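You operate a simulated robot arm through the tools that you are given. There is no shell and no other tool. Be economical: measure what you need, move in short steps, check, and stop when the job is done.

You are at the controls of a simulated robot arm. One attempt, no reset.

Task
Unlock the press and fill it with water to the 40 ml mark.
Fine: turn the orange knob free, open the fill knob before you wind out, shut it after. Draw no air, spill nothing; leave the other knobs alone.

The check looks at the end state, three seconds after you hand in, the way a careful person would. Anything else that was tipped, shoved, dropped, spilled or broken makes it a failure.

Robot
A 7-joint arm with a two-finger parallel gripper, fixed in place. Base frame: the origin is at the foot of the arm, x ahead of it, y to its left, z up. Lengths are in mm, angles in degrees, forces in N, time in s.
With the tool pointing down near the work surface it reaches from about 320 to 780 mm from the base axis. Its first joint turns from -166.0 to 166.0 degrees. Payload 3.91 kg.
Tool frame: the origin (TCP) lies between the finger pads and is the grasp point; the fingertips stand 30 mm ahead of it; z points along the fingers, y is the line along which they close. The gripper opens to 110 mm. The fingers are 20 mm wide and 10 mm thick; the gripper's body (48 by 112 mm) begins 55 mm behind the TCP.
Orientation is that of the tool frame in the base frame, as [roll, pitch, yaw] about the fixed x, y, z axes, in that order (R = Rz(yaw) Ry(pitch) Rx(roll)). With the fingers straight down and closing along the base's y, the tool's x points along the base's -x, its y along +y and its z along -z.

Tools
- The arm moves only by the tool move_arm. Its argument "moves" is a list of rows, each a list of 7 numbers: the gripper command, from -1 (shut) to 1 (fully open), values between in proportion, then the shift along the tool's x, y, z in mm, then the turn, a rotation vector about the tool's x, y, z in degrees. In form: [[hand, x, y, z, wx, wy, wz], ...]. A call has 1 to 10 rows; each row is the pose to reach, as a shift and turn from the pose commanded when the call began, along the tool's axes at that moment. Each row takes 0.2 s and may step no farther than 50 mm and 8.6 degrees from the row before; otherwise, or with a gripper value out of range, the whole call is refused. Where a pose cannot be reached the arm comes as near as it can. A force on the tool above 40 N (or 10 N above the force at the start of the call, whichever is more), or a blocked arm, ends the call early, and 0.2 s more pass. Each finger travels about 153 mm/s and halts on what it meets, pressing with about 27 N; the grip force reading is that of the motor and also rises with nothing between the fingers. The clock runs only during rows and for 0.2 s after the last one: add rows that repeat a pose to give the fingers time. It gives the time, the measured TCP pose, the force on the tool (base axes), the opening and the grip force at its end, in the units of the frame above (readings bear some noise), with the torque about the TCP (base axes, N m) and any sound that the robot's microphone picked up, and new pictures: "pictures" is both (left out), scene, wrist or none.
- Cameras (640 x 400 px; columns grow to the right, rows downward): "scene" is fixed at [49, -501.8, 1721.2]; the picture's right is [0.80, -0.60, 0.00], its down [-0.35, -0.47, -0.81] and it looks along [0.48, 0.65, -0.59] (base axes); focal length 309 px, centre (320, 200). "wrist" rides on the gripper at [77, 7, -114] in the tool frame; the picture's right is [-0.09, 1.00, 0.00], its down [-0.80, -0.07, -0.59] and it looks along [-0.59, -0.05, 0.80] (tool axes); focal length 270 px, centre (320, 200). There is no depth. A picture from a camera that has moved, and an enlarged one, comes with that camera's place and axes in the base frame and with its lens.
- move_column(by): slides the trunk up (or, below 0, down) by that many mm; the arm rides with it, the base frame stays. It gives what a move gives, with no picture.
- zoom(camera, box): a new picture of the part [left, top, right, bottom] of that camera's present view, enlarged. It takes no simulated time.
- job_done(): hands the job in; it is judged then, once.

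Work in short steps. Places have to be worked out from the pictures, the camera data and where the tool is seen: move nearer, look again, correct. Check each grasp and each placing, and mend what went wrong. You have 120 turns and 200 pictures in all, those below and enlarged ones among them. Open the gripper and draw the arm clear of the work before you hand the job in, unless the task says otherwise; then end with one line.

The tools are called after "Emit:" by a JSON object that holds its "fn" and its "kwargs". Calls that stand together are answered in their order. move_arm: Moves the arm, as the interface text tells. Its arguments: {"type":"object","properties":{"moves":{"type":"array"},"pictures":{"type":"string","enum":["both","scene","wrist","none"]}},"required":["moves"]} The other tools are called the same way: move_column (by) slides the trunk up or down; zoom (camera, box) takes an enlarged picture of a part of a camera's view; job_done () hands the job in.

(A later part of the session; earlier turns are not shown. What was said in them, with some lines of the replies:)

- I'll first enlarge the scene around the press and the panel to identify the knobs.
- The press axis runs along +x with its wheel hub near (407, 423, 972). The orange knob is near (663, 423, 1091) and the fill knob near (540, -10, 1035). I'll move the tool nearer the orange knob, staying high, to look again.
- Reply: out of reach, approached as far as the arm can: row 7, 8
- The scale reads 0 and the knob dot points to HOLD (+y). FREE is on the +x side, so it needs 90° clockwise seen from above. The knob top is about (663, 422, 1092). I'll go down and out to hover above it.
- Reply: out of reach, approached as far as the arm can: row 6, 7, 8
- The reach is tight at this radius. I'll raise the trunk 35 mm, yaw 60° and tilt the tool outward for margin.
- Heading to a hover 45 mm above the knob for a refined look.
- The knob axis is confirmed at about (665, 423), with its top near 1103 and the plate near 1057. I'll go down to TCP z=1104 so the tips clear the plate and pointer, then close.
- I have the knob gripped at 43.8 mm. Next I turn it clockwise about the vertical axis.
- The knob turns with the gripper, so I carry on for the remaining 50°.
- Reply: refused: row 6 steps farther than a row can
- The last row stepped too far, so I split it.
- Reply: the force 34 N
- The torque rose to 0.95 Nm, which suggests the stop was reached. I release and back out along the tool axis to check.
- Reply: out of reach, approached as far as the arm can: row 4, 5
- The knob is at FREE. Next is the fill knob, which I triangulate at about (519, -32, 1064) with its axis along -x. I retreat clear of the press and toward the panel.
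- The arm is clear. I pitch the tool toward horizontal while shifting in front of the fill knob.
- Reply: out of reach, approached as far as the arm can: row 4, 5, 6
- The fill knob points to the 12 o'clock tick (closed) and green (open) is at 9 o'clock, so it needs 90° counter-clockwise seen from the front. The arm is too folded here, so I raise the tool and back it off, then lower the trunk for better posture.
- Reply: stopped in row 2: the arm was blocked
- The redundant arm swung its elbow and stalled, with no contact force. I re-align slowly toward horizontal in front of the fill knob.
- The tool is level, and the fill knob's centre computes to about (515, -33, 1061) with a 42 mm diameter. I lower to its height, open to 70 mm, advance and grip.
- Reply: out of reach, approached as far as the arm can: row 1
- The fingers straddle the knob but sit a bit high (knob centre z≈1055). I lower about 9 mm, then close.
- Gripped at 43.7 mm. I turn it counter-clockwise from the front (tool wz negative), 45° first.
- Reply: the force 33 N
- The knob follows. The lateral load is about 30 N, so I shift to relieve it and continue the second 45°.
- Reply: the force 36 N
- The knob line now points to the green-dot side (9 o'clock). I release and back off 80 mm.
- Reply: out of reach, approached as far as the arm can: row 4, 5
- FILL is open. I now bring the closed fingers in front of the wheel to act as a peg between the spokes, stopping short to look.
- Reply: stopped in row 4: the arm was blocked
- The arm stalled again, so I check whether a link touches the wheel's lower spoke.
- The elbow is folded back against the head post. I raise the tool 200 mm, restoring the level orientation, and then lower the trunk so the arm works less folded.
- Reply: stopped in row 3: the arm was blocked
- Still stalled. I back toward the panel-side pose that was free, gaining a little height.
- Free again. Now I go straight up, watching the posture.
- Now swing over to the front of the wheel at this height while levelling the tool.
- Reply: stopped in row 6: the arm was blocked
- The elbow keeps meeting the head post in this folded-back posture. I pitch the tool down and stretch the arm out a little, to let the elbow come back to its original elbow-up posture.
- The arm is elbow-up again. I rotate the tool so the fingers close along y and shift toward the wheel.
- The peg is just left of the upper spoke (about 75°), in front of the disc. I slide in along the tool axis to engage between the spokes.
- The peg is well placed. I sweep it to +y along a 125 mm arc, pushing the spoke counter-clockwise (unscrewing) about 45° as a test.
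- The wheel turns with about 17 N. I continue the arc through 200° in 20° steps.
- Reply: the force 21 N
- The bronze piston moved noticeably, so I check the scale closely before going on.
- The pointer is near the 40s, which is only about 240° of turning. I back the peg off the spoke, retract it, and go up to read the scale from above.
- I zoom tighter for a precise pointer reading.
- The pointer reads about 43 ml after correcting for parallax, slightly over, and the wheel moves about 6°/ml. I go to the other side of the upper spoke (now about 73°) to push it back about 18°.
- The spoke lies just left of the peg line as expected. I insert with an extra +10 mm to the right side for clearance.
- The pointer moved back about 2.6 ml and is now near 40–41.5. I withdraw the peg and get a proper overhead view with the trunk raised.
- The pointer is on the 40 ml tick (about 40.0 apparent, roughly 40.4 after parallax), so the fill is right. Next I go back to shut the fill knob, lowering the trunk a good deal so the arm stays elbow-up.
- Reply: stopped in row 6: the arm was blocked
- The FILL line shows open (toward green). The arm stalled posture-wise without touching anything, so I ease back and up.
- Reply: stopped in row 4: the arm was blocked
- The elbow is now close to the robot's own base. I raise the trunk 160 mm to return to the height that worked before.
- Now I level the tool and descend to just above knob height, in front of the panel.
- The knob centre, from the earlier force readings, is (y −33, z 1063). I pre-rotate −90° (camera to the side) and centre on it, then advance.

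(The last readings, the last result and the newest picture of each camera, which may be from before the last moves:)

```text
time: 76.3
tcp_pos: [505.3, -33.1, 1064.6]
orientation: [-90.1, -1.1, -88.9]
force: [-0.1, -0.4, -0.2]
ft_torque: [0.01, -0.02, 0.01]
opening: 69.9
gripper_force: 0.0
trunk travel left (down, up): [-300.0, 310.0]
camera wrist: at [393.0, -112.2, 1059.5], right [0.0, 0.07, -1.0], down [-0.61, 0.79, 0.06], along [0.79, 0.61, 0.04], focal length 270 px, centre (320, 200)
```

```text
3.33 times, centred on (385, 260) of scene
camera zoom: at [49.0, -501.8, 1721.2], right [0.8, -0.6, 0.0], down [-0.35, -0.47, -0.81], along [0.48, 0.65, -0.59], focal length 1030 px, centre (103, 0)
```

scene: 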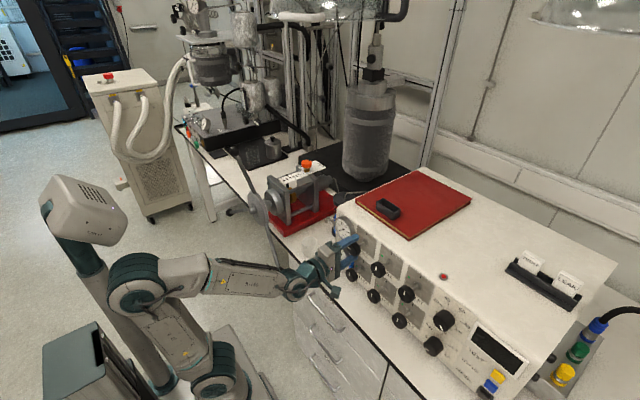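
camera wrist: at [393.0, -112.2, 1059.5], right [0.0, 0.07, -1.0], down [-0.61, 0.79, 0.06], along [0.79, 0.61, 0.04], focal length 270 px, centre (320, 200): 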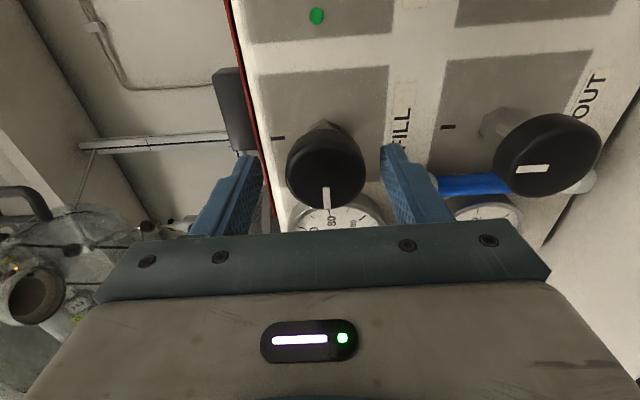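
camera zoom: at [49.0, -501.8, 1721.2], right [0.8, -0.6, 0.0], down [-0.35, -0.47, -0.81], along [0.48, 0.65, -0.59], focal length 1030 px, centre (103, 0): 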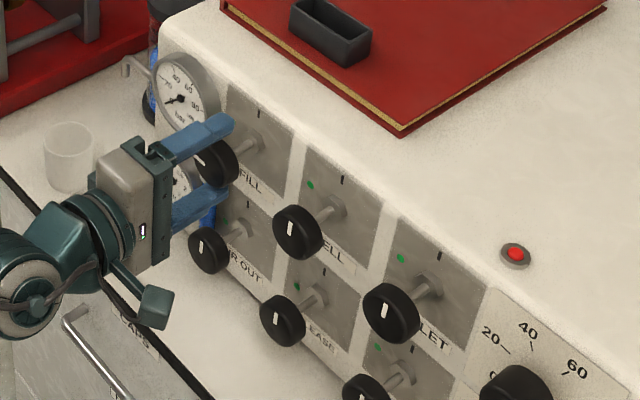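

The knob is centred between the fingers. I close and turn clockwise (wz +) 45° first.

Emit:
{"fn": "move_arm", "kwargs": {"moves": [[-0.2, 0, 0, 0, 0, 0, 0], [-1, 0, 0, 0, 0, 0, 0], [-1, 0, 0, 0, 0, 0, 0], [-1, 0, 0, 0, 0, 0, 8], [-1, 0, 0, 0, 0, 0, 16], [-1, 0, 0, 0, 0, 0, 24], [-1, 0, 0, 0, 0, 0, 32], [-1, 0, 0, 0, 0, 0, 40], [-1, 0, 0, 0, 0, 0, 45]], "pictures": "wrist"}}

```text
time: 78.3
tcp_pos: [506.0, -33.8, 1062.8]
orientation: [-90.6, 44.1, -89.3]
force: [-7.9, -3.1, -28.6]
ft_torque: [-0.01, -0.56, -0.13]
opening: 43.9
gripper_force: 44.8
trunk travel left (down, up): [-300.0, 310.0]
camera wrist: at [392.6, -85.4, 1004.7], right [-0.02, 0.76, -0.65], down [-0.6, 0.52, 0.61], along [0.8, 0.4, 0.44], focal length 270 px, centre (320, 200)
```

wrist: 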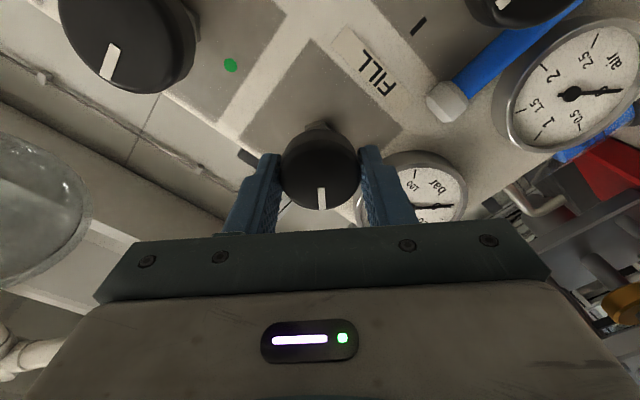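

Emit:
{"fn": "move_arm", "kwargs": {"moves": [[-1, 2.1, 2.1, 0, 0, 0, 0], [-1, 2.1, 2.1, 0, 0, 0, 8], [-1, 2.1, 2.1, 0, 0, 0, 16], [-1, 2.1, 2.1, 0, 0, 0, 24], [-1, 2.1, 2.1, 0, 0, 0, 32], [-1, 2.1, 2.1, 0, 0, 0, 40], [-1, 2.1, 2.1, 0, 0, 0, 46]], "pictures": "wrist"}}

```text
time: 79.9
tcp_pos: [506.9, -33.4, 1063.1]
orientation: [74.9, 89.9, 75.9]
force: [-4.7, -4.1, -6.9]
ft_torque: [-0.51, 0.45, -1.11]
opening: 43.8
gripper_force: 44.5
trunk travel left (down, up): [-300.0, 310.0]
camera wrist: at [392.3, -28.3, 986.2], right [-0.02, 1.0, 0.09], down [-0.59, -0.08, 0.8], along [0.8, -0.04, 0.59], focal length 270 px, centre (320, 200)
```

wrist: 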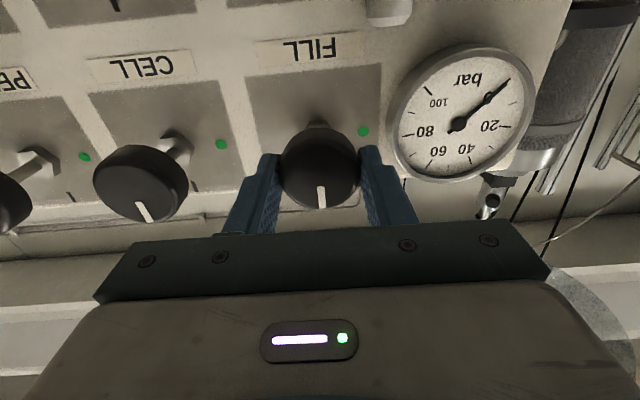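

The knob line is back at the 12 o'clock tick with the stop felt. I release and back off to verify.

Emit:
{"fn": "move_arm", "kwargs": {"moves": [[0, 0, 0, 0, 0, 0, 0], [0.27, 0, 0, 0, 0, 0, 0], [0.27, 0, 0, -15, 0, 0, 0], [0.27, 0, 0, -30, 0, 0, 0], [0.27, -15, 0, -50, 0, 0, 0]], "pictures": "wrist"}}

Emit:
{"fn": "zoom", "kwargs": {"camera": "scene", "box": [325, 200, 445, 320]}}

Emit:
{"fn": "zoom", "kwargs": {"camera": "scene", "box": [286, 168, 314, 186]}}

```text
time: 81.1
tcp_pos: [458.1, -32.9, 1074.9]
orientation: [-165.7, 89.6, -164.7]
force: [0.2, -0.3, -0.5]
ft_torque: [-0.01, -0.02, 0.01]
opening: 69.9
gripper_force: 0.0
trunk travel left (down, up): [-300.0, 310.0]
camera wrist: at [344.2, -28.6, 998.2], right [-0.02, 1.0, 0.09], down [-0.59, -0.08, 0.8], along [0.81, -0.04, 0.59], focal length 270 px, centre (320, 200)
```

wrist: 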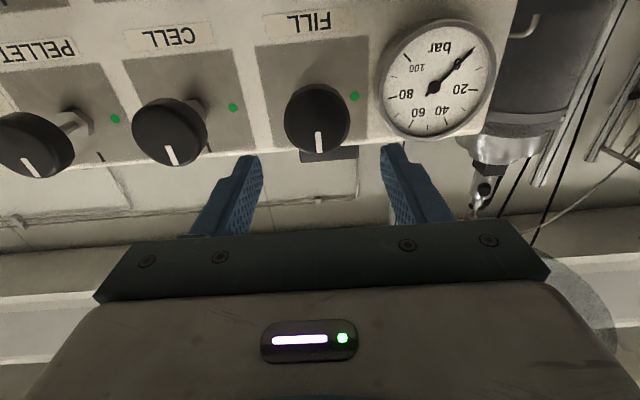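

```text
3.33 times, centred on (385, 260) of scene
camera zoom: at [49.0, -501.8, 1721.2], right [0.8, -0.6, 0.0], down [-0.35, -0.47, -0.81], along [0.48, 0.65, -0.59], focal length 1030 px, centre (103, 0)
```

zoom: 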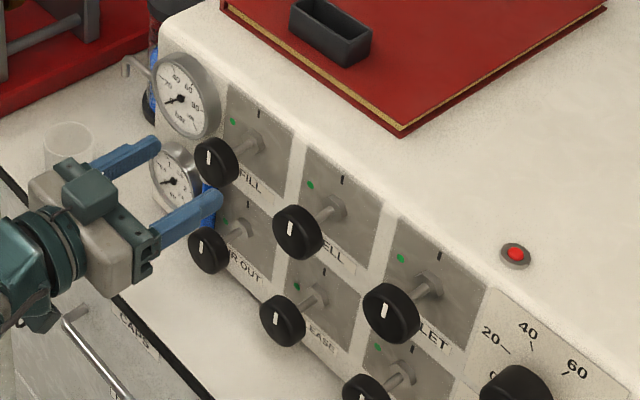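

```text
16.00 times, centred on (300, 177) of scene
camera zoom: at [49.0, -501.8, 1721.2], right [0.8, -0.6, 0.0], down [-0.35, -0.47, -0.81], along [0.48, 0.65, -0.59], focal length 4943 px, centre (640, 568)
```

zoom: 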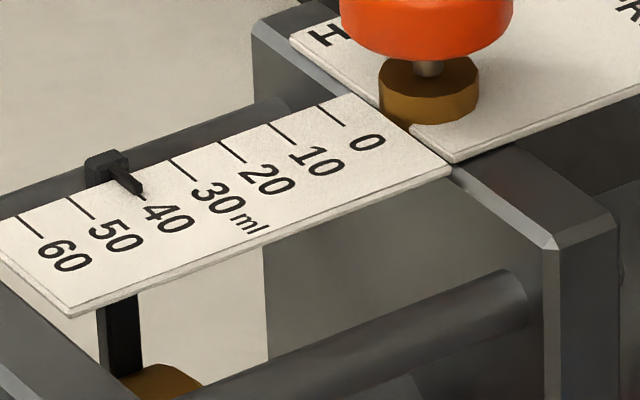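

FILL is shut (line at 12 o'clock) and the pointer is unchanged at 40. I draw the arm up and clear with the gripper open.

Emit:
{"fn": "move_arm", "kwargs": {"moves": [[0.27, -35, 0, 0, 0, 0, 0], [0.6, -70, 0, 0, 0, 0, 0], [1, -105, 0, 0, 0, 0, 0], [1, -140, 0, 0, 0, 0, 0], [1, -175, 0, 0, 0, 0, 0]], "pictures": "scene"}}

```text
time: 82.5
tcp_pos: [487.2, -26.8, 1220.9]
orientation: [-168.3, 85.3, -167.5]
force: [-0.1, 0.9, 0.1]
ft_torque: [0.03, 0.01, 0.0]
opening: 110.1
gripper_force: 0.0
trunk travel left (down, up): [-300.0, 310.0]
stopped in row 5: the arm was blocked; the commanded pose is now the measured one
```

scene: 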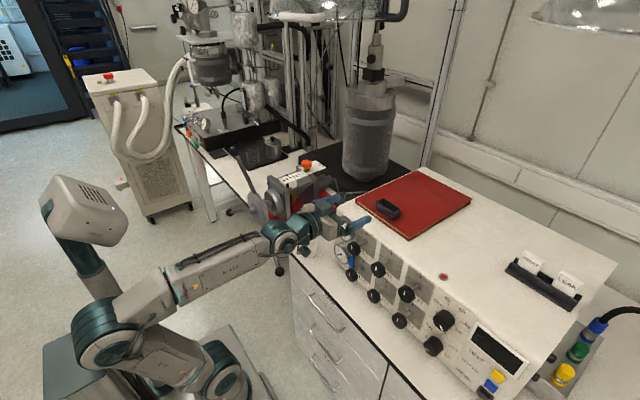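

The arm is clear and above the panel, nothing was disturbed, and the knobs and pointer are as wanted.

Emit:
{"fn": "job_done", "kwargs": {}}

```text
The job is handed in.
```

The press is unlocked (orange knob at FREE) and filled to the 40 ml mark, about 40.4 ml once I correct for viewing angle. I overshot to about 43 ml and wound back with the fill knob still open. The fill knob is shut, the other knobs are untouched, nothing was spilled that I could see, and the arm is clear.
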